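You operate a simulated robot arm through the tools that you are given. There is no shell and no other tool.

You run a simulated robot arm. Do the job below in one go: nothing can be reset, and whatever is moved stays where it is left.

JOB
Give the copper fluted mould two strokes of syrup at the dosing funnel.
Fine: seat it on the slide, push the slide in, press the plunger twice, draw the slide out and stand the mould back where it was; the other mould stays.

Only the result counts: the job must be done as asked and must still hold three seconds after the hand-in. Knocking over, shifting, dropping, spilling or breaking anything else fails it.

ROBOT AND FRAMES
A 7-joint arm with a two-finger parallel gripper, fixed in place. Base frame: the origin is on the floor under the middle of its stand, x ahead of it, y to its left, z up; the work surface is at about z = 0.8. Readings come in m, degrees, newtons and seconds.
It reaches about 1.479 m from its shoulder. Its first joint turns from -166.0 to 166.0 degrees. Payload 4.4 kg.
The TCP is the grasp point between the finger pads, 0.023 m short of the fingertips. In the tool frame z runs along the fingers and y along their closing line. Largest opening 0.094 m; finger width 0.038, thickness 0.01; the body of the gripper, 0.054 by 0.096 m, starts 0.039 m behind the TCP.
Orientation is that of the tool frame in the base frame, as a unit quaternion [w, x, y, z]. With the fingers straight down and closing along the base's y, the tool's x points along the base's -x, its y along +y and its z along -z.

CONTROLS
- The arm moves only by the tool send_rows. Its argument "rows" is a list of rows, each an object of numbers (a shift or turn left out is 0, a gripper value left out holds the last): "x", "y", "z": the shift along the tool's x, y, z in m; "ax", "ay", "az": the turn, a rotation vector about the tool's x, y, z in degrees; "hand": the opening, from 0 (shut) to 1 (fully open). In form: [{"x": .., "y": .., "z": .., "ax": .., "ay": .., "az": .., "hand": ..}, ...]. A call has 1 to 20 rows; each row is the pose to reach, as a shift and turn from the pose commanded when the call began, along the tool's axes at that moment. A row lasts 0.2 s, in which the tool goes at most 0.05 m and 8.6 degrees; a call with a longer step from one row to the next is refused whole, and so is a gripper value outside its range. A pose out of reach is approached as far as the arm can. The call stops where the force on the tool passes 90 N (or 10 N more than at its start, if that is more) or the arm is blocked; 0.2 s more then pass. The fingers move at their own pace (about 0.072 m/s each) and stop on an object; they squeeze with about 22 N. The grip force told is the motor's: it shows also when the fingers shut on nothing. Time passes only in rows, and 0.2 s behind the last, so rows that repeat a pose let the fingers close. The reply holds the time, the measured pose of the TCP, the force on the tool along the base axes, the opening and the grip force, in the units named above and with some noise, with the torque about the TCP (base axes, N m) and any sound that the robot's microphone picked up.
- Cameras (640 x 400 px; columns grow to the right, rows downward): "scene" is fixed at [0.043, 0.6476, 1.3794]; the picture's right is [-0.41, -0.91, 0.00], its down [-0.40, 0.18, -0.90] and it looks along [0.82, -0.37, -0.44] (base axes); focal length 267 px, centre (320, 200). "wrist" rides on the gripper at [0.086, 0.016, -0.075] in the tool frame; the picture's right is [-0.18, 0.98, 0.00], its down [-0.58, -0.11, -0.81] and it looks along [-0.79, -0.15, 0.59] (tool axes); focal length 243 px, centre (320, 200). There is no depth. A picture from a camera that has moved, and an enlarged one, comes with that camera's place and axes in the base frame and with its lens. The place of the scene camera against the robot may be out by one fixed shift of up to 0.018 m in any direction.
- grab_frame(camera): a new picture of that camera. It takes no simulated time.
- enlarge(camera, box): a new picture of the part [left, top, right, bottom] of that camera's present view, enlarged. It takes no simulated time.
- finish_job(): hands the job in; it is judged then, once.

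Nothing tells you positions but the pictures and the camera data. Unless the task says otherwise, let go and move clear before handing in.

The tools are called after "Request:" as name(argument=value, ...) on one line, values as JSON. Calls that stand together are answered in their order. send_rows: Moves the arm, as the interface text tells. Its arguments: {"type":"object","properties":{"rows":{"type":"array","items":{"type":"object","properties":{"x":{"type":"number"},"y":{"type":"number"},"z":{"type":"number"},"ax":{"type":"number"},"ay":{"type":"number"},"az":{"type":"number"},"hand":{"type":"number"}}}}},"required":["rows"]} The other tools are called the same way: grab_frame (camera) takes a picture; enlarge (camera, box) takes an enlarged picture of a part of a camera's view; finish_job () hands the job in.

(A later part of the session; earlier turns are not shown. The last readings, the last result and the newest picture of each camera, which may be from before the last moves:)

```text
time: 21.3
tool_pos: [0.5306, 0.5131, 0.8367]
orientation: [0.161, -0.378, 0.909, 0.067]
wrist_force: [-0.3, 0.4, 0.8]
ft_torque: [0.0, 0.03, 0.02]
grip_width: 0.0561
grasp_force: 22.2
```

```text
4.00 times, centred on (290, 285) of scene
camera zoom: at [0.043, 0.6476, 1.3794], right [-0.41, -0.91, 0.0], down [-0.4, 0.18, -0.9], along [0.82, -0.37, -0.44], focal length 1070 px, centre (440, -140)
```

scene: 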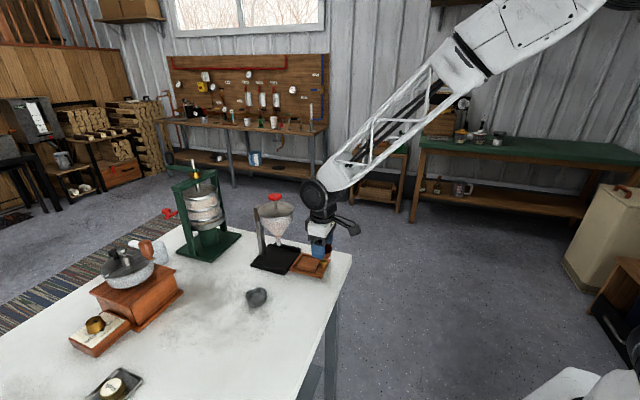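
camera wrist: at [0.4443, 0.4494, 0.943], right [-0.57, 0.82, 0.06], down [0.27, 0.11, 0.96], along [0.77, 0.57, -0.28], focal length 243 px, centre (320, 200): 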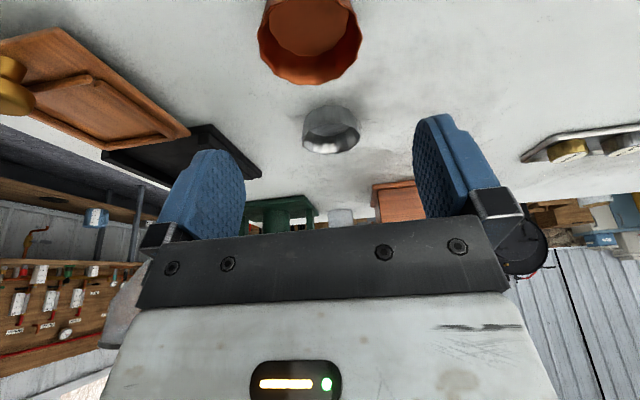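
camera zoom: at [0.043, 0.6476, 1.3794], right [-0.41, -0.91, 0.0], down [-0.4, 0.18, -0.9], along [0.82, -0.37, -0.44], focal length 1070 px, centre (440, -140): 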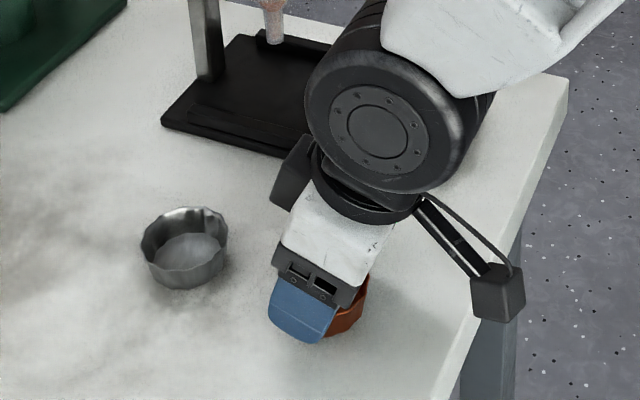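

Gripped at 56 mm with the mould upright. Lifting, then carrying it to above the seat.

Request:
send_rows(rows=[{"x": -0.005, "z": -0.014, "hand": 0}, {"x": -0.0137, "z": -0.0376, "hand": 0}, {"x": -0.0239, "z": -0.0658, "hand": 0}, {"x": -0.0239, "z": -0.0658, "hand": 0}, {"x": -0.029, "y": -0.035, "z": -0.064, "hand": 0}, {"x": -0.034, "y": -0.07, "z": -0.062, "hand": 0}, {"x": -0.039, "y": -0.105, "z": -0.06, "hand": 0}, {"x": -0.045, "y": -0.14, "z": -0.058, "hand": 0}, {"x": -0.0502, "y": -0.174, "z": -0.0562, "hand": 0}, {"x": -0.0502, "y": -0.174, "z": -0.0562, "hand": 0}])

Request:
grab_frame(camera="wrist")

Request:
enlarge(camera="wrist", box=[220, 0, 420, 220])

Request:
enlarge(camera="scene", box=[230, 180, 350, 300])

```text
time: 23.5
tool_pos: [0.6717, 0.4084, 0.9071]
orientation: [0.161, -0.378, 0.909, 0.067]
wrist_force: [-0.3, -0.1, -0.1]
ft_torque: [-0.02, 0.0, -0.01]
grip_width: 0.0561
grasp_force: 21.7
```

```text
taken
camera wrist: at [0.5859, 0.3415, 0.9474], right [-0.57, 0.82, 0.06], down [0.27, 0.12, 0.96], along [0.77, 0.57, -0.28], focal length 243 px, centre (320, 200)
```

wrist: 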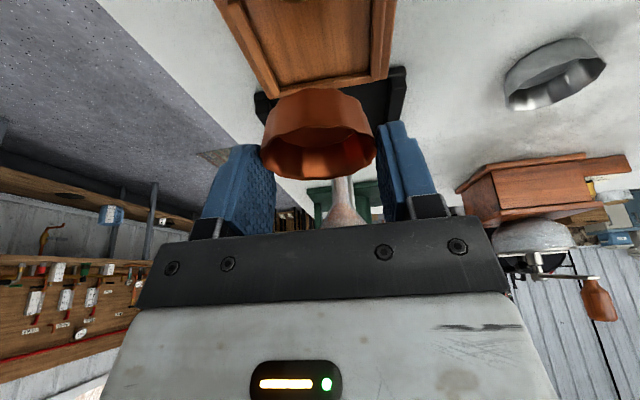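

```text
1.82 times, centred on (320, 110) of wrist
camera zoom: at [0.5859, 0.3415, 0.9474], right [-0.57, 0.82, 0.06], down [0.27, 0.12, 0.96], along [0.77, 0.57, -0.28], focal length 441 px, centre (320, 364)
```

zoom: 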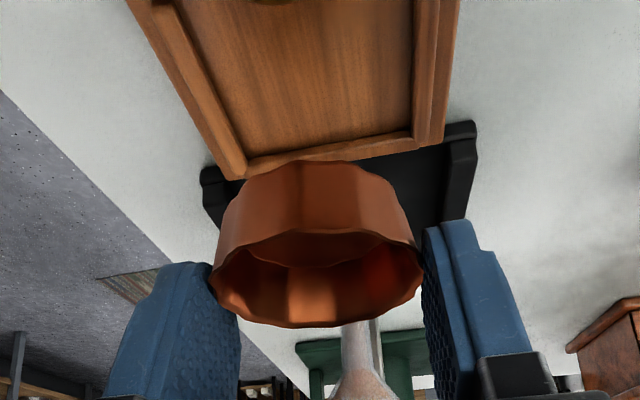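

```text
3.33 times, centred on (290, 240) of scene
camera zoom: at [0.043, 0.6476, 1.3794], right [-0.41, -0.91, 0.0], down [-0.4, 0.18, -0.9], along [0.82, -0.37, -0.44], focal length 891 px, centre (420, 67)
```

zoom: 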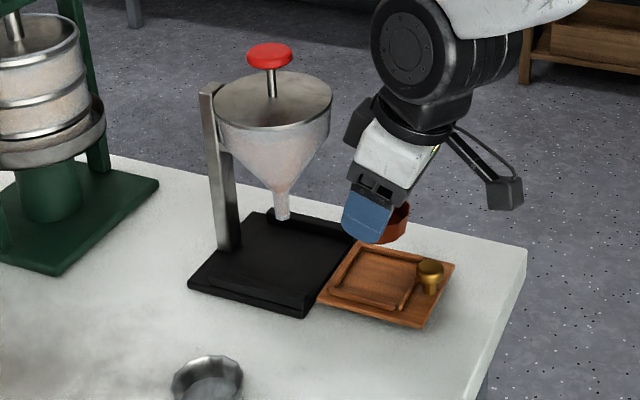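

Clearance to the funnel is good this time. I'll lower partway and check the alignment with the frame.

Request:
send_rows(rows=[{"x": 0.005, "y": 0.002, "z": 0.014, "hand": 0}, {"x": 0.0103, "y": 0.002, "z": 0.0282, "hand": 0}, {"x": 0.0103, "y": 0.002, "z": 0.0282, "hand": 0}])

Request:
grab_frame(camera="wrist")

Request:
enlarge(camera="wrist", box=[220, 0, 420, 200])

Request:
enlarge(camera="scene", box=[270, 210, 350, 290])

```text
time: 24.3
tool_pos: [0.6711, 0.4082, 0.8771]
orientation: [0.161, -0.378, 0.909, 0.066]
wrist_force: [0.5, -0.1, -0.2]
ft_torque: [-0.01, 0.0, -0.01]
grip_width: 0.0561
grasp_force: 22.5
```

```text
taken
camera wrist: at [0.5847, 0.3425, 0.9158], right [-0.57, 0.82, 0.06], down [0.27, 0.12, 0.96], along [0.77, 0.57, -0.28], focal length 243 px, centre (320, 200)
```

wrist: 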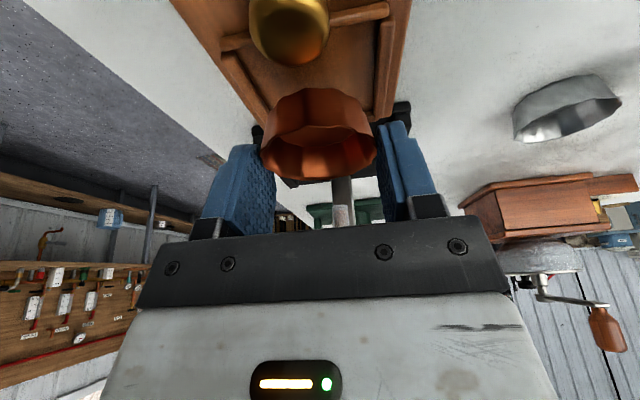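

```text
2.00 times, centred on (320, 100) of wrist
camera zoom: at [0.5847, 0.3425, 0.9158], right [-0.57, 0.82, 0.06], down [0.27, 0.12, 0.96], along [0.77, 0.57, -0.28], focal length 485 px, centre (320, 400)
```

zoom: 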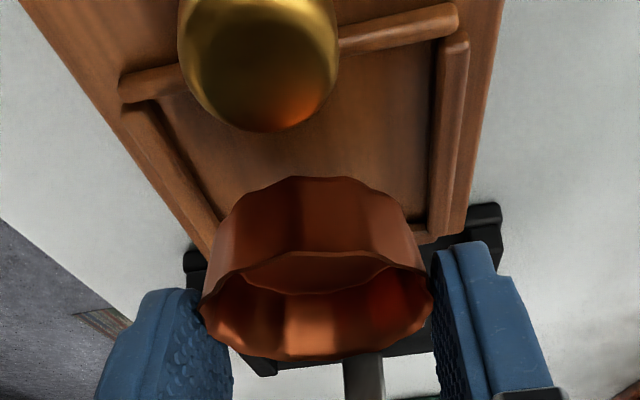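

```text
5.00 times, centred on (310, 250) of scene
camera zoom: at [0.043, 0.6476, 1.3794], right [-0.41, -0.91, 0.0], down [-0.4, 0.18, -0.9], along [0.82, -0.37, -0.44], focal length 1337 px, centre (370, -50)
```

zoom: 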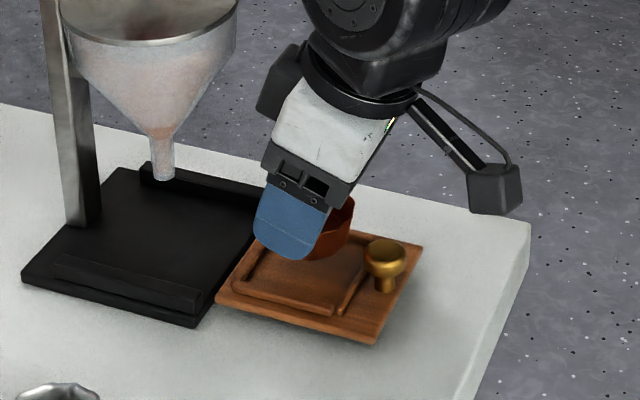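

Request:
send_rows(rows=[{"x": 0.0042, "y": 0.001, "z": -0.0015, "hand": 0}, {"x": 0.0083, "y": 0.001, "z": 0.0098, "hand": 0}, {"x": 0.0083, "y": 0.001, "z": 0.0098, "hand": 0}])

Request:
enlarge(camera="wrist", box=[220, 0, 420, 200])

Request:
enlarge(camera="scene", box=[280, 220, 340, 280])

```text
time: 25.1
tool_pos: [0.6671, 0.4078, 0.8616]
orientation: [0.161, -0.378, 0.909, 0.066]
wrist_force: [0.2, 1.7, -0.6]
ft_torque: [-0.03, -0.03, -0.01]
grip_width: 0.0564
grasp_force: 22.5
```

```text
2.00 times, centred on (320, 100) of wrist
camera zoom: at [0.5804, 0.341, 0.9017], right [-0.57, 0.82, 0.06], down [0.27, 0.12, 0.96], along [0.77, 0.57, -0.28], focal length 485 px, centre (320, 400)
```

zoom: 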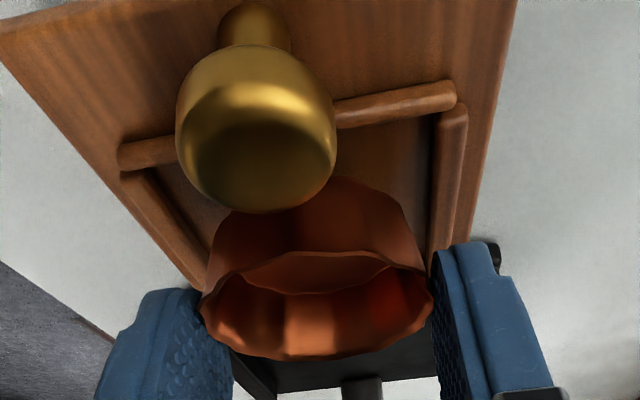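

```text
6.67 times, centred on (310, 250) of scene
camera zoom: at [0.043, 0.6476, 1.3794], right [-0.41, -0.91, 0.0], down [-0.4, 0.18, -0.9], along [0.82, -0.37, -0.44], focal length 1782 px, centre (387, -133)
```

zoom: 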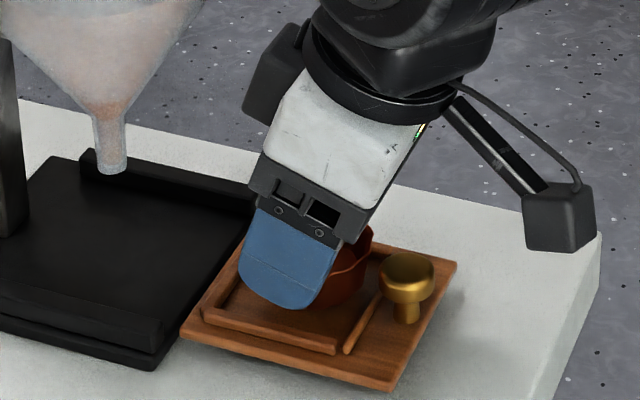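

The mould appears to be inside the frame. Lowering in small steps until contact.

Request:
send_rows(rows=[{"x": 0.0007, "z": 0.0019, "hand": 0}, {"x": 0.0014, "z": 0.0038, "hand": 0}, {"x": 0.0014, "z": 0.0038, "hand": 0}])

Request:
enlarge(camera="wrist", box=[220, 0, 420, 200])

Request:
enlarge(camera="scene", box=[280, 220, 340, 280])

```text
time: 25.9
tool_pos: [0.6672, 0.4058, 0.8588]
orientation: [0.16, -0.378, 0.91, 0.065]
wrist_force: [-0.8, -0.1, 0.0]
ft_torque: [0.0, 0.03, -0.01]
grip_width: 0.0561
grasp_force: 21.8
```

```text
2.00 times, centred on (320, 100) of wrist
camera zoom: at [0.5803, 0.3406, 0.8983], right [-0.57, 0.82, 0.06], down [0.27, 0.12, 0.96], along [0.77, 0.57, -0.28], focal length 485 px, centre (320, 400)
```

zoom: 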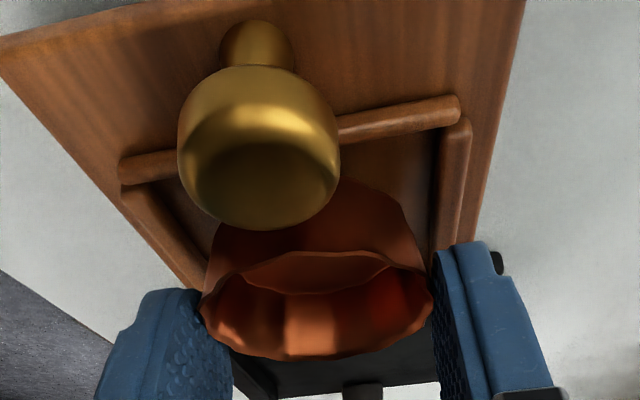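

```text
6.67 times, centred on (310, 250) of scene
camera zoom: at [0.043, 0.6476, 1.3794], right [-0.41, -0.91, 0.0], down [-0.4, 0.18, -0.9], along [0.82, -0.37, -0.44], focal length 1782 px, centre (387, -133)
```

zoom: 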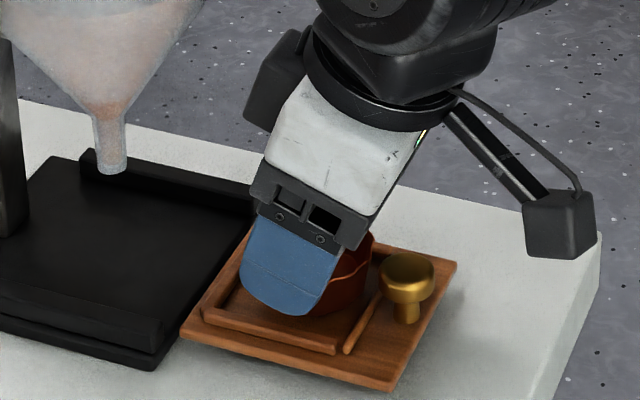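

Request:
send_rows(rows=[{"x": 0.0004, "z": 0.001, "hand": 0}, {"x": 0.0008, "z": 0.0021, "hand": 0}, {"x": 0.0008, "z": 0.0021, "hand": 0}])

```text
time: 26.7
tool_pos: [0.6678, 0.4066, 0.8573]
orientation: [0.161, -0.377, 0.91, 0.066]
wrist_force: [0.1, -0.5, -0.3]
ft_torque: [-0.02, -0.02, 0.0]
grip_width: 0.0562
grasp_force: 21.4
```

Request:
send_rows(rows=[{"x": 0.0004, "z": 0.001, "hand": 0}, {"x": 0.0008, "z": 0.0021, "hand": 0}, {"x": 0.0008, "z": 0.0021, "hand": 0}])

Request:
enlarge(camera="scene", box=[280, 220, 340, 280])

```text
time: 27.5
tool_pos: [0.6656, 0.4059, 0.8545]
orientation: [0.16, -0.377, 0.91, 0.066]
wrist_force: [0.1, 0.3, -0.9]
ft_torque: [0.03, -0.01, -0.01]
grip_width: 0.0562
grasp_force: 22.1
```

```text
6.67 times, centred on (310, 250) of scene
camera zoom: at [0.043, 0.6476, 1.3794], right [-0.41, -0.91, 0.0], down [-0.4, 0.18, -0.9], along [0.82, -0.37, -0.44], focal length 1782 px, centre (387, -133)
```

zoom: 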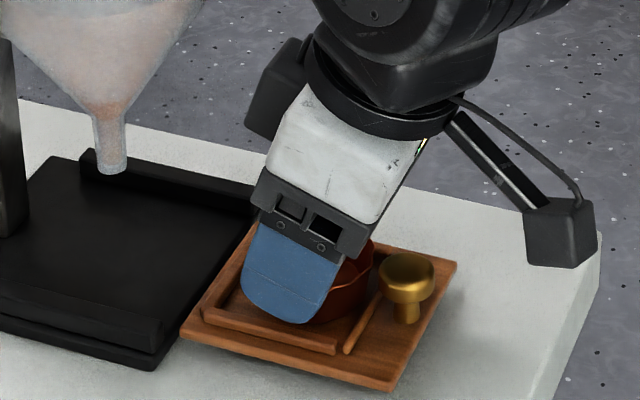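

Request:
enlarge(camera="scene", box=[295, 240, 330, 275])

Request:
enlarge(camera="wrist", box=[260, 20, 400, 150])

```text
11.43 times, centred on (312, 258) of scene
camera zoom: at [0.043, 0.6476, 1.3794], right [-0.41, -0.91, 0.0], down [-0.4, 0.18, -0.9], along [0.82, -0.37, -0.44], focal length 3056 px, centre (406, -457)
```

zoom: 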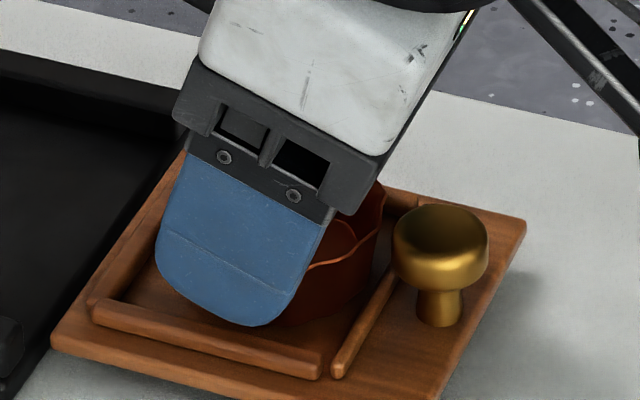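

```text
3.08 times, centred on (330, 85) of wrist
camera zoom: at [0.5798, 0.3405, 0.8942], right [-0.57, 0.82, 0.06], down [0.27, 0.12, 0.96], along [0.77, 0.57, -0.28], focal length 746 px, centre (289, 554)
```

zoom: 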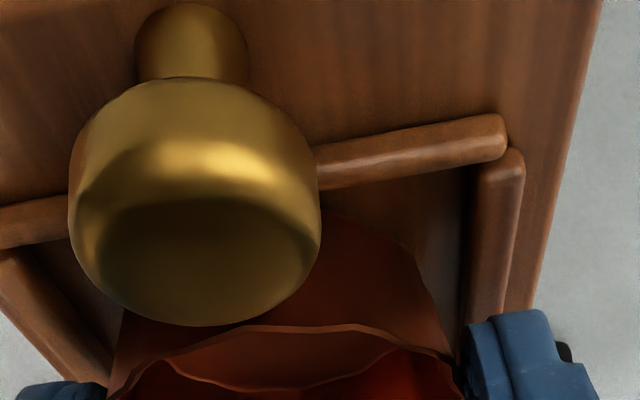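

Request:
send_rows(rows=[{"x": -0.0019, "z": 0.0007, "hand": 0}, {"x": -0.0015, "z": 0.0017, "hand": 0}, {"x": -0.0012, "z": 0.0026, "hand": 0}, {"x": -0.0012, "z": 0.0026, "hand": 0}])

```text
time: 28.5
tool_pos: [0.6674, 0.4079, 0.8538]
orientation: [0.16, -0.378, 0.91, 0.066]
wrist_force: [-0.5, -0.6, -0.2]
ft_torque: [0.0, -0.01, -0.03]
grip_width: 0.0562
grasp_force: 22.2
```

Request:
send_rows(rows=[{"x": 0.0004, "z": 0.001, "hand": 0}, {"x": 0.0008, "z": 0.0021, "hand": 0}, {"x": 0.0008, "z": 0.0021, "hand": 0}])

Request:
enlarge(camera="scene", box=[295, 240, 330, 275])

Request:
enlarge(camera="wrist", box=[260, 20, 400, 150])

```text
time: 29.3
tool_pos: [0.6677, 0.4081, 0.8511]
orientation: [0.162, -0.377, 0.909, 0.066]
wrist_force: [1.4, 0.5, 12.2]
ft_torque: [0.06, -0.01, 0.0]
grip_width: 0.0559
grasp_force: 21.5
```

```text
11.43 times, centred on (312, 258) of scene
camera zoom: at [0.043, 0.6476, 1.3794], right [-0.41, -0.91, 0.0], down [-0.4, 0.18, -0.9], along [0.82, -0.37, -0.44], focal length 3056 px, centre (406, -457)
```

zoom: 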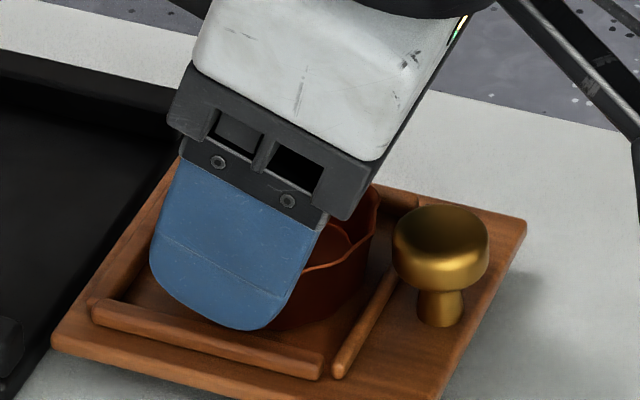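

```text
3.08 times, centred on (330, 85) of wrist
camera zoom: at [0.5814, 0.3415, 0.8916], right [-0.57, 0.82, 0.06], down [0.27, 0.11, 0.96], along [0.77, 0.57, -0.28], focal length 746 px, centre (289, 554)
```

zoom: 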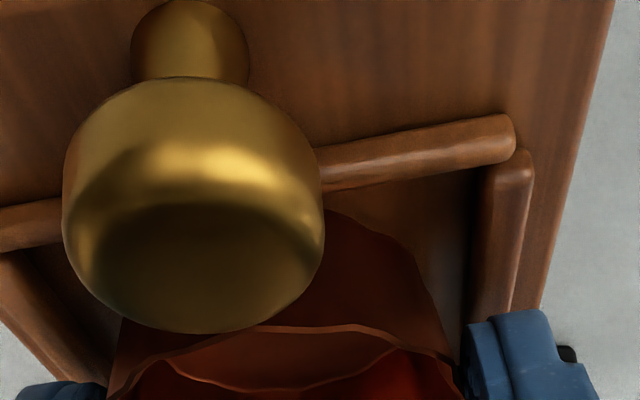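

Contact at 12 N: the mould bottom is on the plate, centred in the frame to within a few mm. Releasing gently, then rising.

Request:
send_rows(rows=[{"x": -0.0003, "z": -0.0009, "hand": 0.0}, {"x": -0.0003, "z": -0.0009, "hand": 0.62}, {"x": -0.0003, "z": -0.0009, "hand": 0.66}, {"x": -0.0003, "z": -0.0009, "hand": 0.66}, {"x": -0.0015, "z": -0.004, "hand": 0.7}, {"x": -0.0015, "z": -0.004, "hand": 0.9}, {"x": -0.0015, "z": -0.004, "hand": 0.9}])

Request:
enlarge(camera="scene", box=[280, 220, 340, 280])

Request:
grab_frame(camera="wrist")

```text
time: 30.9
tool_pos: [0.6665, 0.4076, 0.8539]
orientation: [0.161, -0.378, 0.91, 0.066]
wrist_force: [-0.3, 0.0, 0.7]
ft_torque: [0.0, 0.0, -0.03]
grip_width: 0.0846
grasp_force: 0.1
```

```text
6.67 times, centred on (310, 250) of scene
camera zoom: at [0.043, 0.6476, 1.3794], right [-0.41, -0.91, 0.0], down [-0.4, 0.18, -0.9], along [0.82, -0.37, -0.44], focal length 1782 px, centre (387, -133)
```

zoom: 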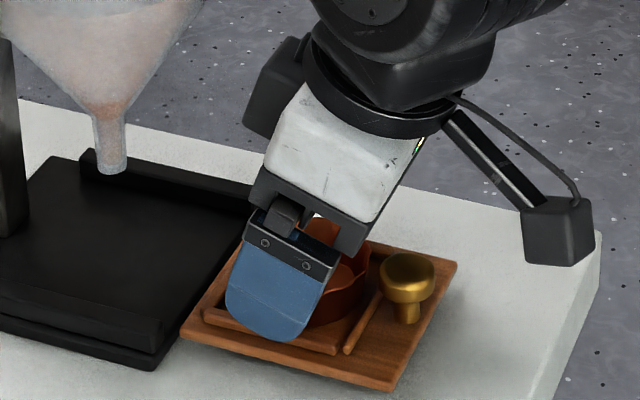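

```text
taken
camera wrist: at [0.5811, 0.3409, 0.8942], right [-0.57, 0.82, 0.06], down [0.27, 0.12, 0.96], along [0.77, 0.57, -0.28], focal length 243 px, centre (320, 200)
```

wrist: 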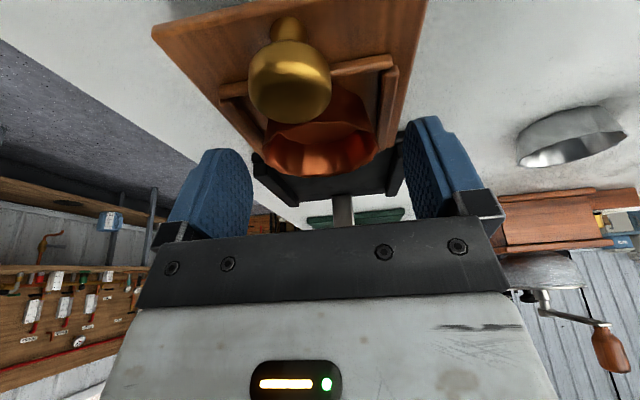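

Released. Rising straight up to inspect the seating.

Request:
send_rows(rows=[{"x": -0.007, "z": -0.0188, "hand": 0.9}, {"x": -0.0171, "z": -0.047, "hand": 0.9}, {"x": -0.02, "z": -0.075, "hand": 0.9}, {"x": 0.01, "z": -0.11, "hand": 0.9}, {"x": 0.03, "z": -0.13, "hand": 0.9}, {"x": 0.03, "z": -0.13, "hand": 0.9}])

Request:
grab_frame(camera="wrist")

Request:
enlarge(camera="scene", box=[270, 215, 345, 290])

```text
time: 32.3
tool_pos: [0.6184, 0.356, 0.9662]
orientation: [0.161, -0.378, 0.909, 0.067]
wrist_force: [0.0, -0.3, -0.5]
ft_torque: [-0.02, 0.0, 0.01]
grip_width: 0.0847
grasp_force: 0.1
```

```text
taken
camera wrist: at [0.5317, 0.2904, 1.0046], right [-0.57, 0.82, 0.06], down [0.27, 0.12, 0.96], along [0.77, 0.57, -0.28], focal length 243 px, centre (320, 200)
```

wrist: 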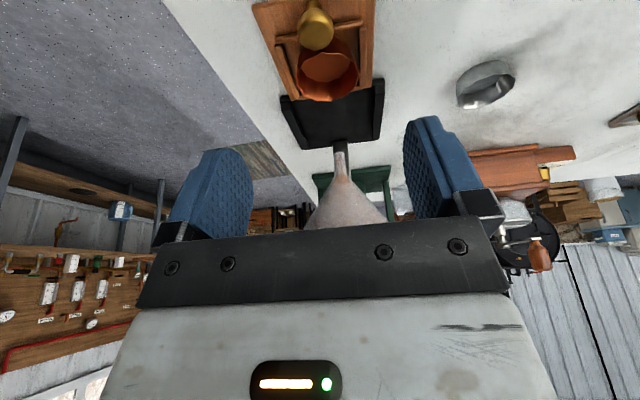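

```text
5.33 times, centred on (308, 252) of scene
camera zoom: at [0.043, 0.6476, 1.3794], right [-0.41, -0.91, 0.0], down [-0.4, 0.18, -0.9], along [0.82, -0.37, -0.44], focal length 1426 px, centre (387, -80)
```

zoom: 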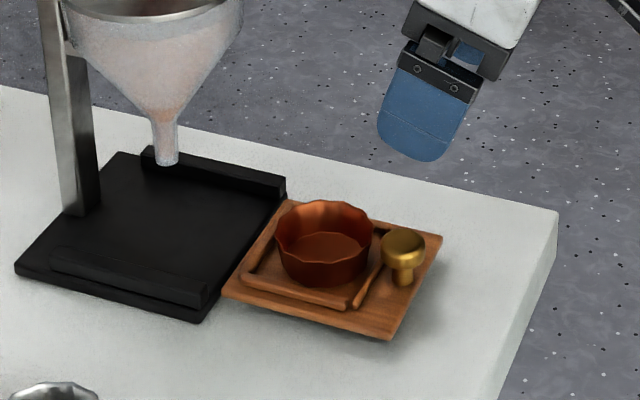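

Request:
enlarge(camera="scene", box=[290, 240, 330, 280])

Request:
enlarge(camera="wrist", box=[245, 0, 395, 150])

```text
10.00 times, centred on (310, 260) of scene
camera zoom: at [0.043, 0.6476, 1.3794], right [-0.41, -0.91, 0.0], down [-0.4, 0.18, -0.9], along [0.82, -0.37, -0.44], focal length 2674 px, centre (420, -400)
```

zoom: 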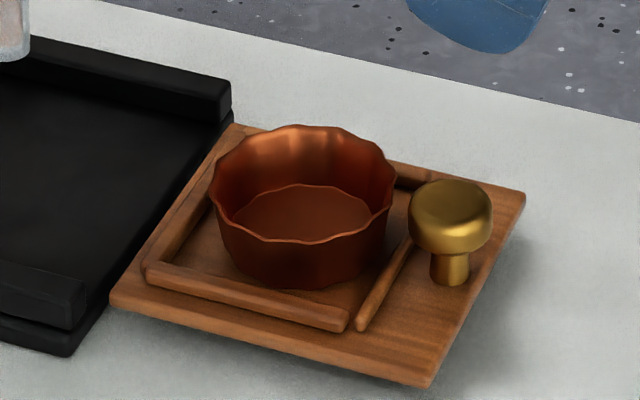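

```text
2.67 times, centred on (320, 75) of wrist
camera zoom: at [0.5317, 0.2904, 1.0046], right [-0.57, 0.82, 0.06], down [0.27, 0.12, 0.96], along [0.77, 0.57, -0.28], focal length 647 px, centre (320, 533)
```

zoom: 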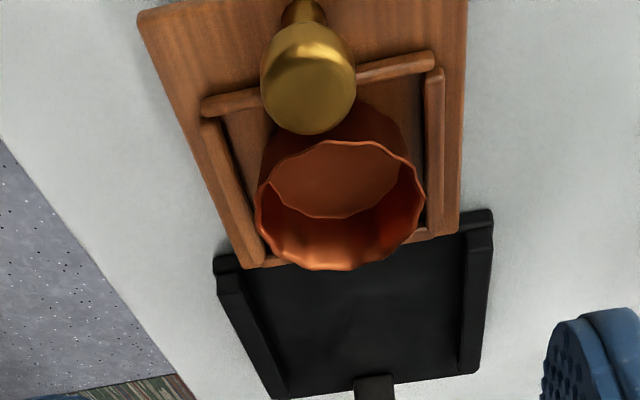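

The mould is seated level inside the frame. Next I'll lean to 40° and line up behind the brass knob at about s = 0.713 along the slide axis.

Request:
send_rows(rows=[{"x": 0.01, "z": 0.005, "ay": -5, "hand": 0.64}, {"x": 0.02, "z": 0.01, "ay": -10, "hand": 0.64}, {"x": 0.03, "z": 0.025, "ay": -15, "hand": 0.64}, {"x": 0.04, "z": 0.04, "ay": -20, "hand": 0.64}, {"x": 0.0459, "z": 0.0588, "ay": -20, "hand": 0.64}, {"x": 0.0459, "z": 0.0588, "ay": -20, "hand": 0.64}])

Request:
grab_frame(camera="wrist")

Request:
enlarge(camera="scene", box=[260, 200, 370, 300])

```text
time: 33.7
tool_pos: [0.602, 0.3409, 0.8958]
orientation: [0.316, -0.36, 0.868, 0.131]
wrist_force: [0.6, 0.6, 0.4]
ft_torque: [0.04, 0.0, -0.02]
grip_width: 0.0601
grasp_force: 0.1
```

```text
taken
camera wrist: at [0.5107, 0.2689, 0.8973], right [-0.6, 0.79, 0.12], down [0.02, -0.13, 0.99], along [0.8, 0.59, 0.06], focal length 243 px, centre (320, 200)
```

wrist: 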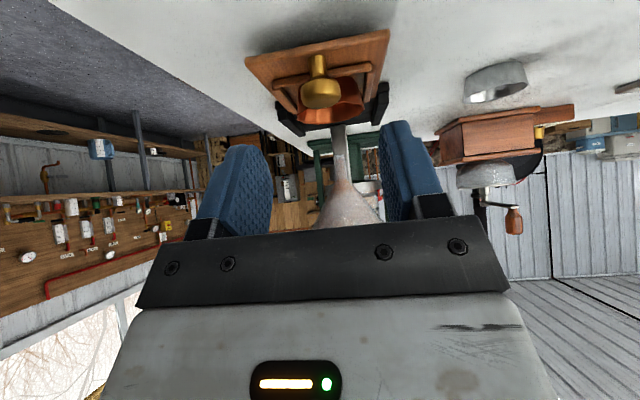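

```text
4.00 times, centred on (315, 250) of scene
camera zoom: at [0.043, 0.6476, 1.3794], right [-0.41, -0.91, 0.0], down [-0.4, 0.18, -0.9], along [0.82, -0.37, -0.44], focal length 1070 px, centre (340, 0)
```

zoom: 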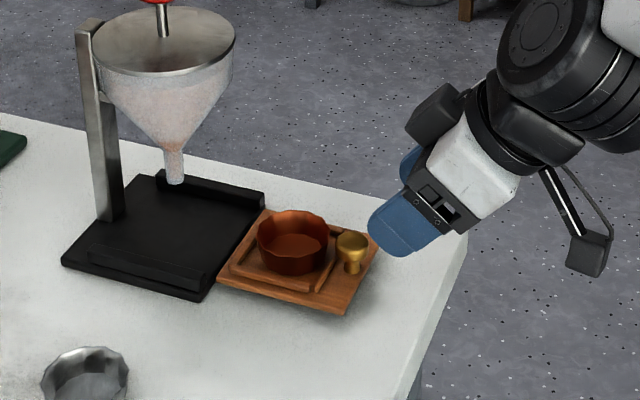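

Knob lines up with the tool axis as predicted. Advancing along the fingers toward it.

Request:
send_rows(rows=[{"x": 0.0005, "y": -0.0005, "z": 0.02, "hand": 0.64}, {"x": 0.001, "y": -0.001, "z": 0.042, "hand": 0.64}, {"x": 0.001, "y": -0.001, "z": 0.042, "hand": 0.64}])

Request:
enlarge(camera="wrist", box=[230, 50, 430, 230])

Request:
enlarge(camera="scene", box=[280, 220, 350, 290])

```text
time: 34.5
tool_pos: [0.6208, 0.3587, 0.8636]
orientation: [0.316, -0.36, 0.868, 0.13]
wrist_force: [-0.2, -0.3, 0.0]
ft_torque: [0.0, 0.01, 0.0]
grip_width: 0.06
grasp_force: 0.1
```

```text
2.22 times, centred on (330, 140) of wrist
camera zoom: at [0.5287, 0.2875, 0.8643], right [-0.6, 0.79, 0.12], down [0.03, -0.13, 0.99], along [0.8, 0.59, 0.06], focal length 539 px, centre (298, 333)
```

zoom: 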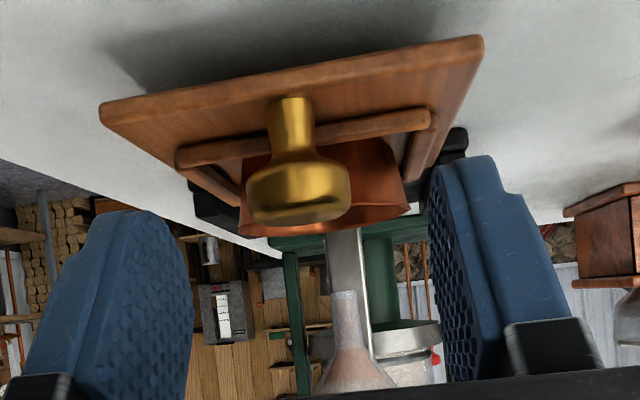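

```text
5.71 times, centred on (315, 255) of scene
camera zoom: at [0.043, 0.6476, 1.3794], right [-0.41, -0.91, 0.0], down [-0.4, 0.18, -0.9], along [0.82, -0.37, -0.44], focal length 1528 px, centre (349, -114)
```

zoom: 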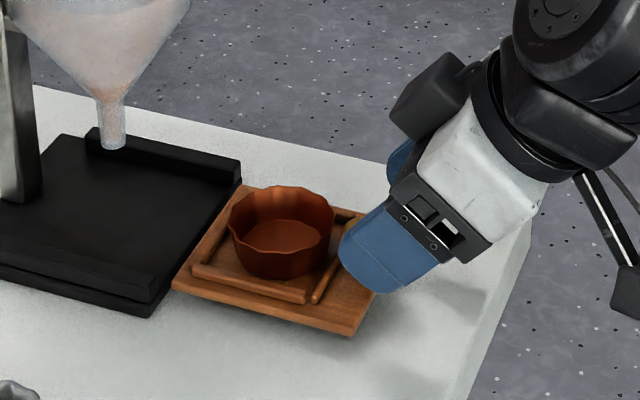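

Request:
send_rows(rows=[{"x": 0.0005, "z": 0.01, "hand": 0.64}, {"x": 0.0009, "z": 0.0194, "hand": 0.64}, {"x": 0.0009, "z": 0.0194, "hand": 0.64}])

Request:
enlarge(camera="wrist", box=[230, 50, 430, 230])

Request:
enlarge(camera="scene", box=[290, 230, 340, 280])

```text
time: 35.3
tool_pos: [0.629, 0.3668, 0.8471]
orientation: [0.316, -0.36, 0.868, 0.131]
wrist_force: [-0.1, 0.4, -0.2]
ft_torque: [-0.02, -0.03, 0.0]
grip_width: 0.06
grasp_force: 0.0
```

```text
2.22 times, centred on (330, 140) of wrist
camera zoom: at [0.5372, 0.295, 0.8481], right [-0.6, 0.79, 0.12], down [0.03, -0.13, 0.99], along [0.8, 0.59, 0.06], focal length 539 px, centre (298, 333)
```

zoom: 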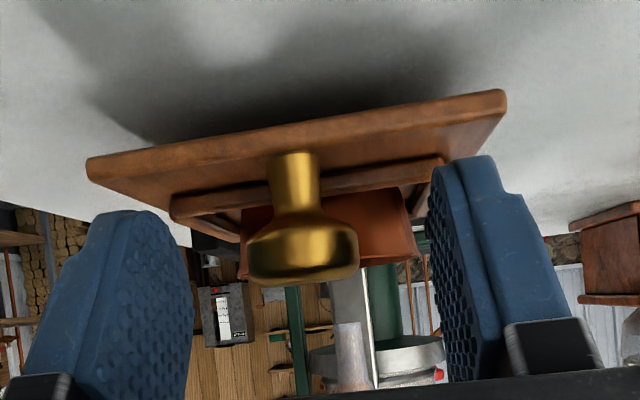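

```text
8.00 times, centred on (315, 255) of scene
camera zoom: at [0.043, 0.6476, 1.3794], right [-0.41, -0.91, 0.0], down [-0.4, 0.18, -0.9], along [0.82, -0.37, -0.44], focal length 2139 px, centre (360, -240)
```

zoom: 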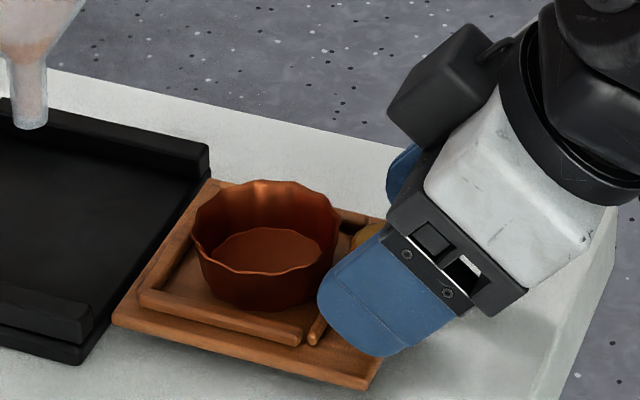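

Pads straddle the knob. Closing on it.

Request:
send_rows(rows=[{"y": 0.001, "hand": 0.55}, {"y": 0.001, "hand": 0.4}, {"y": 0.001, "hand": 0.3}, {"y": 0.001, "hand": 0.2}, {"y": 0.001, "hand": 0.0}, {"y": 0.001, "hand": 0.0}])

Request:
enlarge(camera="wrist", box=[230, 50, 430, 230])

Request:
enlarge(camera="scene", box=[290, 230, 340, 280])

```text
time: 36.7
tool_pos: [0.629, 0.366, 0.847]
orientation: [0.316, -0.359, 0.868, 0.13]
wrist_force: [5.4, -5.4, -3.0]
ft_torque: [-0.05, -0.02, -0.11]
grip_width: 0.0246
grasp_force: 45.0
```

```text
2.22 times, centred on (330, 140) of wrist
camera zoom: at [0.5367, 0.2957, 0.8479], right [-0.6, 0.79, 0.12], down [0.03, -0.13, 0.99], along [0.8, 0.59, 0.06], focal length 539 px, centre (298, 333)
```

zoom: 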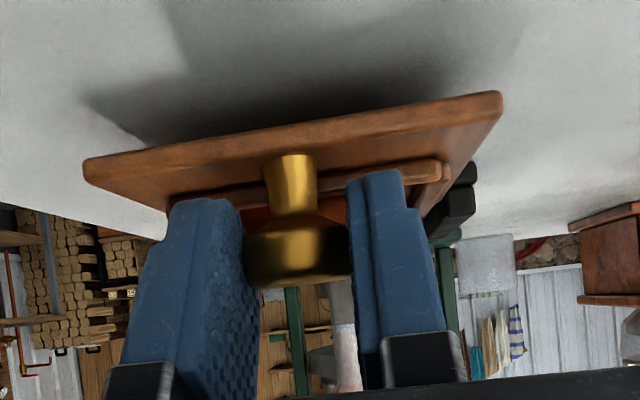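

```text
8.00 times, centred on (315, 255) of scene
camera zoom: at [0.043, 0.6476, 1.3794], right [-0.41, -0.91, 0.0], down [-0.4, 0.18, -0.9], along [0.82, -0.37, -0.44], focal length 2139 px, centre (360, -240)
```

zoom: 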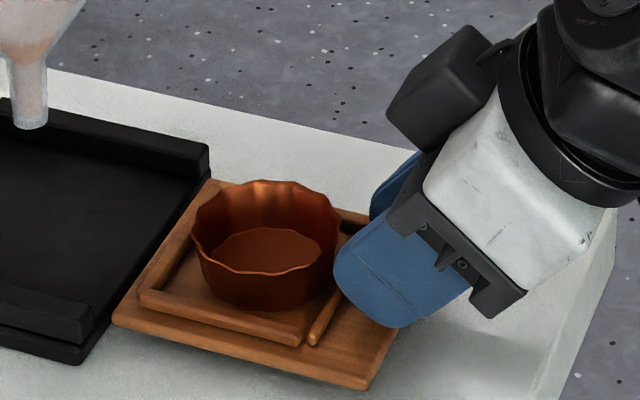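

Knob gripped. Pushing the slide in slowly along its 45° axis.

Request:
send_rows(rows=[{"x": -0.0046, "z": 0.0039, "hand": 0}, {"x": -0.0092, "z": 0.0077, "hand": 0}, {"x": -0.0153, "z": 0.0129, "hand": 0}, {"x": -0.023, "z": 0.0193, "hand": 0}, {"x": -0.0306, "z": 0.0257, "hand": 0}, {"x": -0.0306, "z": 0.0257, "hand": 0}])

Request:
enlarge(camera="scene", box=[250, 190, 350, 290])

```text
time: 38.1
tool_pos: [0.6562, 0.3954, 0.8466]
orientation: [0.317, -0.359, 0.868, 0.131]
wrist_force: [34.8, -33.1, -9.4]
ft_torque: [-0.42, -0.34, -0.57]
grip_width: 0.0249
grasp_force: 45.2
```

```text
4.00 times, centred on (300, 240) of scene
camera zoom: at [0.043, 0.6476, 1.3794], right [-0.41, -0.91, 0.0], down [-0.4, 0.18, -0.9], along [0.82, -0.37, -0.44], focal length 1070 px, centre (400, 40)
```

zoom: 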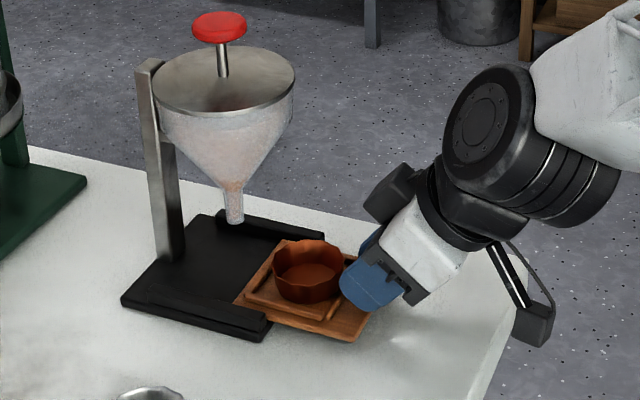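

A sideways force has built up on the knob, so I'll pause and ease the hand sideways to find the relaxed line.

Request:
send_rows(rows=[{"y": -0.001, "hand": 0}, {"y": -0.002, "hand": 0}])

Request:
enlarge(camera="wrist", box=[230, 50, 430, 230])

Request:
enlarge(camera="scene", box=[255, 225, 325, 295])

```text
time: 38.7
tool_pos: [0.6557, 0.3941, 0.8469]
orientation: [0.316, -0.361, 0.868, 0.131]
wrist_force: [1.0, 0.1, -3.3]
ft_torque: [0.0, -0.03, 0.08]
grip_width: 0.0248
grasp_force: 44.7
```

```text
2.22 times, centred on (330, 140) of wrist
camera zoom: at [0.5643, 0.3227, 0.8481], right [-0.6, 0.79, 0.12], down [0.03, -0.13, 0.99], along [0.8, 0.6, 0.06], focal length 539 px, centre (298, 333)
```

zoom: 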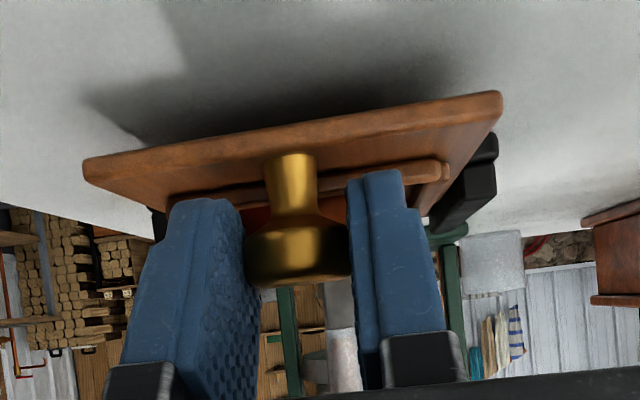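

```text
5.71 times, centred on (290, 260) of scene
camera zoom: at [0.043, 0.6476, 1.3794], right [-0.41, -0.91, 0.0], down [-0.4, 0.18, -0.9], along [0.82, -0.37, -0.44], focal length 1528 px, centre (491, -143)
```

zoom: 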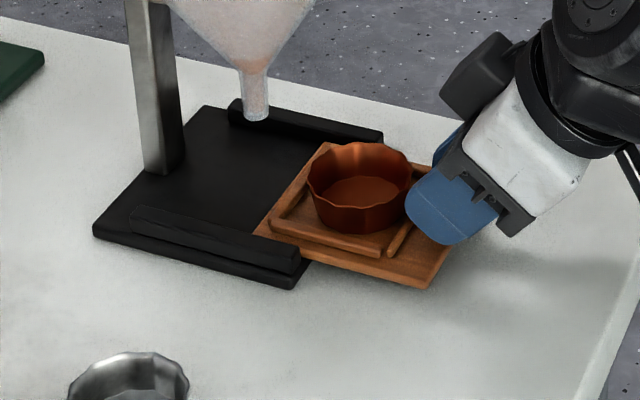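

Relaxed: the true track drifts about 2 mm sideways per 40 mm. I'll continue pushing with that correction.

Request:
send_rows(rows=[{"x": -0.0046, "y": -0.0002, "z": 0.0039, "hand": 0}, {"x": -0.0107, "y": -0.0005, "z": 0.009, "hand": 0}, {"x": -0.0153, "y": -0.0008, "z": 0.0129, "hand": 0}, {"x": -0.0153, "y": -0.0008, "z": 0.0129, "hand": 0}])

```text
time: 39.7
tool_pos: [0.6715, 0.4092, 0.8467]
orientation: [0.315, -0.361, 0.868, 0.131]
wrist_force: [-50.7, 50.6, 7.5]
ft_torque: [0.73, 0.59, 0.84]
grip_width: 0.025
grasp_force: 44.9
```

Request:
send_rows(rows=[{"y": 0.001, "hand": 0}, {"y": 0.002, "hand": 0}])

```text
time: 40.3
tool_pos: [0.6702, 0.4079, 0.8466]
orientation: [0.316, -0.361, 0.868, 0.131]
wrist_force: [-44.1, 44.6, 7.7]
ft_torque: [0.56, 0.53, 0.7]
grip_width: 0.0249
grasp_force: 45.6
```

Request:
enlarge(camera="scene", box=[255, 215, 325, 285])

Request:
grab_frame(camera="wrist")

Request:
enlarge(camera="wrist", box=[230, 50, 430, 230])

```text
5.71 times, centred on (290, 250) of scene
camera zoom: at [0.043, 0.6476, 1.3794], right [-0.41, -0.91, 0.0], down [-0.4, 0.18, -0.9], along [0.82, -0.37, -0.44], focal length 1528 px, centre (491, -86)
```

zoom: 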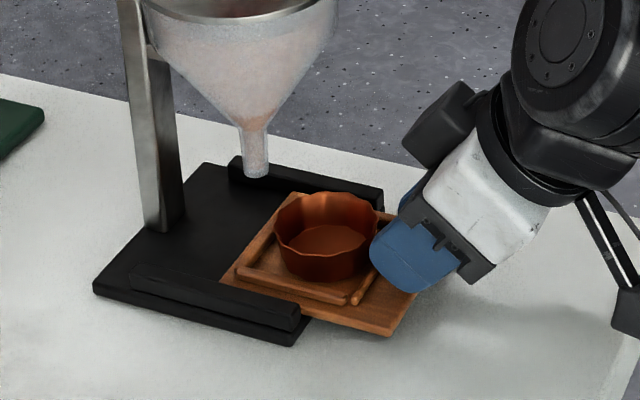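

```text
taken
camera wrist: at [0.5789, 0.3375, 0.8479], right [-0.6, 0.79, 0.12], down [0.02, -0.13, 0.99], along [0.8, 0.59, 0.06], focal length 243 px, centre (320, 200)
```

wrist: 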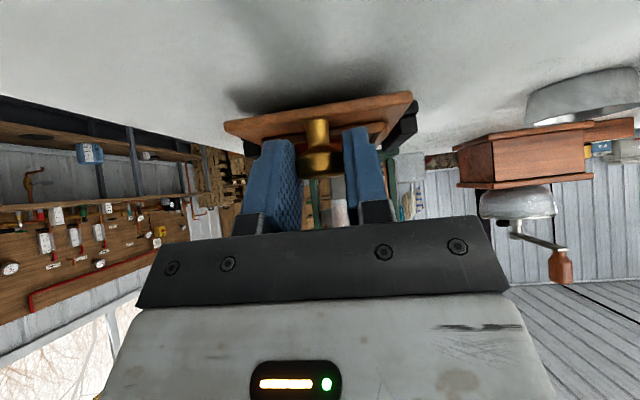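

```text
2.22 times, centred on (330, 140) of wrist
camera zoom: at [0.5789, 0.3375, 0.8479], right [-0.6, 0.79, 0.12], down [0.02, -0.13, 0.99], along [0.8, 0.59, 0.06], focal length 539 px, centre (298, 333)
```

zoom: 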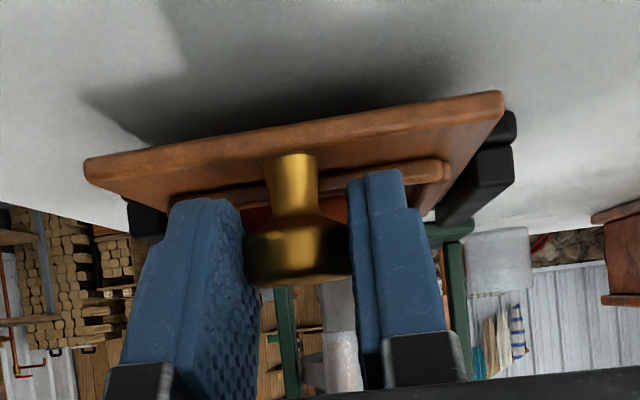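

Request:
send_rows(rows=[{"y": 0.001, "hand": 0}, {"y": 0.002, "hand": 0}, {"y": 0.002, "hand": 0}])

```text
time: 41.1
tool_pos: [0.6702, 0.4083, 0.8465]
orientation: [0.316, -0.359, 0.868, 0.13]
wrist_force: [-9.6, 10.1, 3.2]
ft_torque: [0.15, 0.07, 0.13]
grip_width: 0.0247
grasp_force: 44.9
```

Request:
send_rows(rows=[{"x": -0.0038, "y": 0.0005, "z": 0.0032, "hand": 0}, {"x": -0.00766, "y": 0.0005, "z": 0.00643, "hand": 0}, {"x": -0.00766, "y": 0.0005, "z": 0.00643, "hand": 0}])

```text
time: 41.9
tool_pos: [0.6776, 0.4154, 0.8482]
orientation: [0.317, -0.359, 0.868, 0.131]
wrist_force: [29.3, -29.9, -5.9]
ft_torque: [-0.36, -0.32, -0.48]
grip_width: 0.0248
grasp_force: 44.9
```

Request:
send_rows(rows=[{"x": -0.0038, "y": -0.0015, "z": 0.0032, "hand": 0}, {"x": -0.00766, "y": -0.0015, "z": 0.00643, "hand": 0}, {"x": -0.00766, "y": -0.0015, "z": 0.00643, "hand": 0}])

```text
time: 42.7
tool_pos: [0.683, 0.4222, 0.8474]
orientation: [0.316, -0.361, 0.868, 0.131]
wrist_force: [25.3, -25.6, -9.3]
ft_torque: [-0.41, -0.16, -0.44]
grip_width: 0.0248
grasp_force: 45.1
```

Request:
send_rows(rows=[{"x": -0.0038, "y": -0.0012, "z": 0.0032, "hand": 0}, {"x": -0.00766, "y": -0.0012, "z": 0.00643, "hand": 0}, {"x": -0.00766, "y": -0.0012, "z": 0.00643, "hand": 0}])

Request:
enlarge(camera="scene", box=[245, 190, 325, 270])

```text
time: 43.5
tool_pos: [0.6914, 0.4295, 0.8469]
orientation: [0.315, -0.36, 0.868, 0.131]
wrist_force: [12.9, -12.6, -10.9]
ft_torque: [-0.2, -0.07, -0.21]
grip_width: 0.025
grasp_force: 45.4
```

```text
5.00 times, centred on (285, 230) of scene
camera zoom: at [0.043, 0.6476, 1.3794], right [-0.41, -0.91, 0.0], down [-0.4, 0.18, -0.9], along [0.82, -0.37, -0.44], focal length 1337 px, centre (495, 50)
```

zoom: 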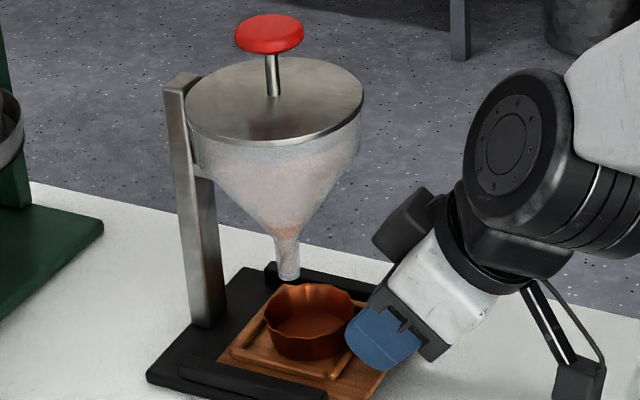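

Request:
send_rows(rows=[{"x": -0.0038, "y": -0.0005, "z": 0.0032, "hand": 0}, {"x": -0.0061, "y": -0.0005, "z": 0.0051, "hand": 0}, {"x": -0.0061, "y": -0.0005, "z": 0.0051, "hand": 0}])

```text
time: 44.3
tool_pos: [0.6968, 0.4345, 0.8467]
orientation: [0.315, -0.361, 0.868, 0.131]
wrist_force: [-11.4, 11.6, -12.5]
ft_torque: [0.03, 0.29, 0.17]
grip_width: 0.0247
grasp_force: 45.0
```

Request:
send_rows(rows=[{"x": -0.0019, "y": 0.0004, "z": 0.0016, "hand": 0}, {"x": -0.0038, "y": 0.0004, "z": 0.0032, "hand": 0}, {"x": -0.0038, "y": 0.0004, "z": 0.0032, "hand": 0}])

Request:
enlarge(camera="scene", box=[245, 210, 325, 290])

```text
time: 45.1
tool_pos: [0.7009, 0.4387, 0.8475]
orientation: [0.316, -0.361, 0.868, 0.131]
wrist_force: [-50.4, -9.3, 2.4]
ft_torque: [-0.17, 0.76, 0.49]
grip_width: 0.025
grasp_force: 44.9
```

```text
5.00 times, centred on (285, 250) of scene
camera zoom: at [0.043, 0.6476, 1.3794], right [-0.41, -0.91, 0.0], down [-0.4, 0.18, -0.9], along [0.82, -0.37, -0.44], focal length 1337 px, centre (495, -50)
```

zoom: 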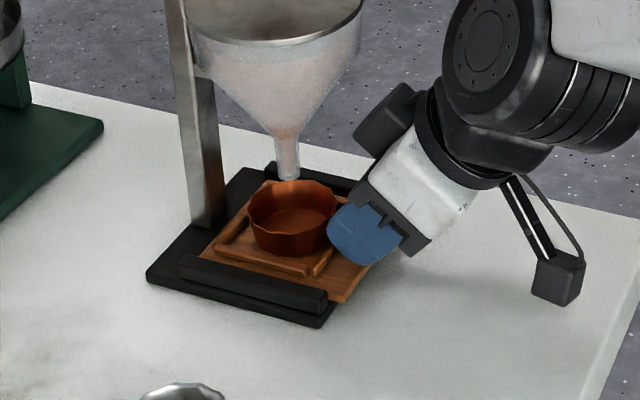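

The slide has hit its stop (about 42 N resistance after 102 mm of travel) with the mould under the nozzle. Releasing the knob and backing off along the finger direction.

Request:
send_rows(rows=[{"y": 0.0008, "hand": 0}, {"y": 0.0008, "hand": 0.35}, {"y": 0.0008, "hand": 0.5}, {"y": 0.0008, "hand": 0.6}, {"y": 0.0008, "hand": 0.6}])

Request:
enlarge(camera="wrist", box=[230, 50, 430, 230])

```text
time: 46.3
tool_pos: [0.7014, 0.4392, 0.8466]
orientation: [0.316, -0.36, 0.868, 0.13]
wrist_force: [-0.4, 0.1, -0.1]
ft_torque: [-0.03, -0.02, 0.0]
grip_width: 0.0563
grasp_force: 0.1
```

```text
2.22 times, centred on (330, 140) of wrist
camera zoom: at [0.6088, 0.3679, 0.8483], right [-0.6, 0.79, 0.12], down [0.02, -0.13, 0.99], along [0.8, 0.59, 0.06], focal length 539 px, centre (298, 333)
```

zoom: 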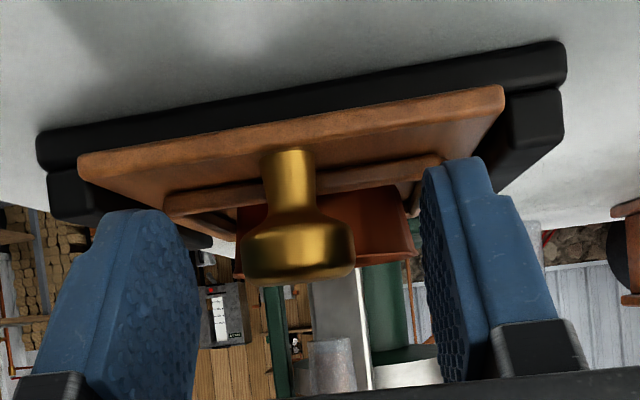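

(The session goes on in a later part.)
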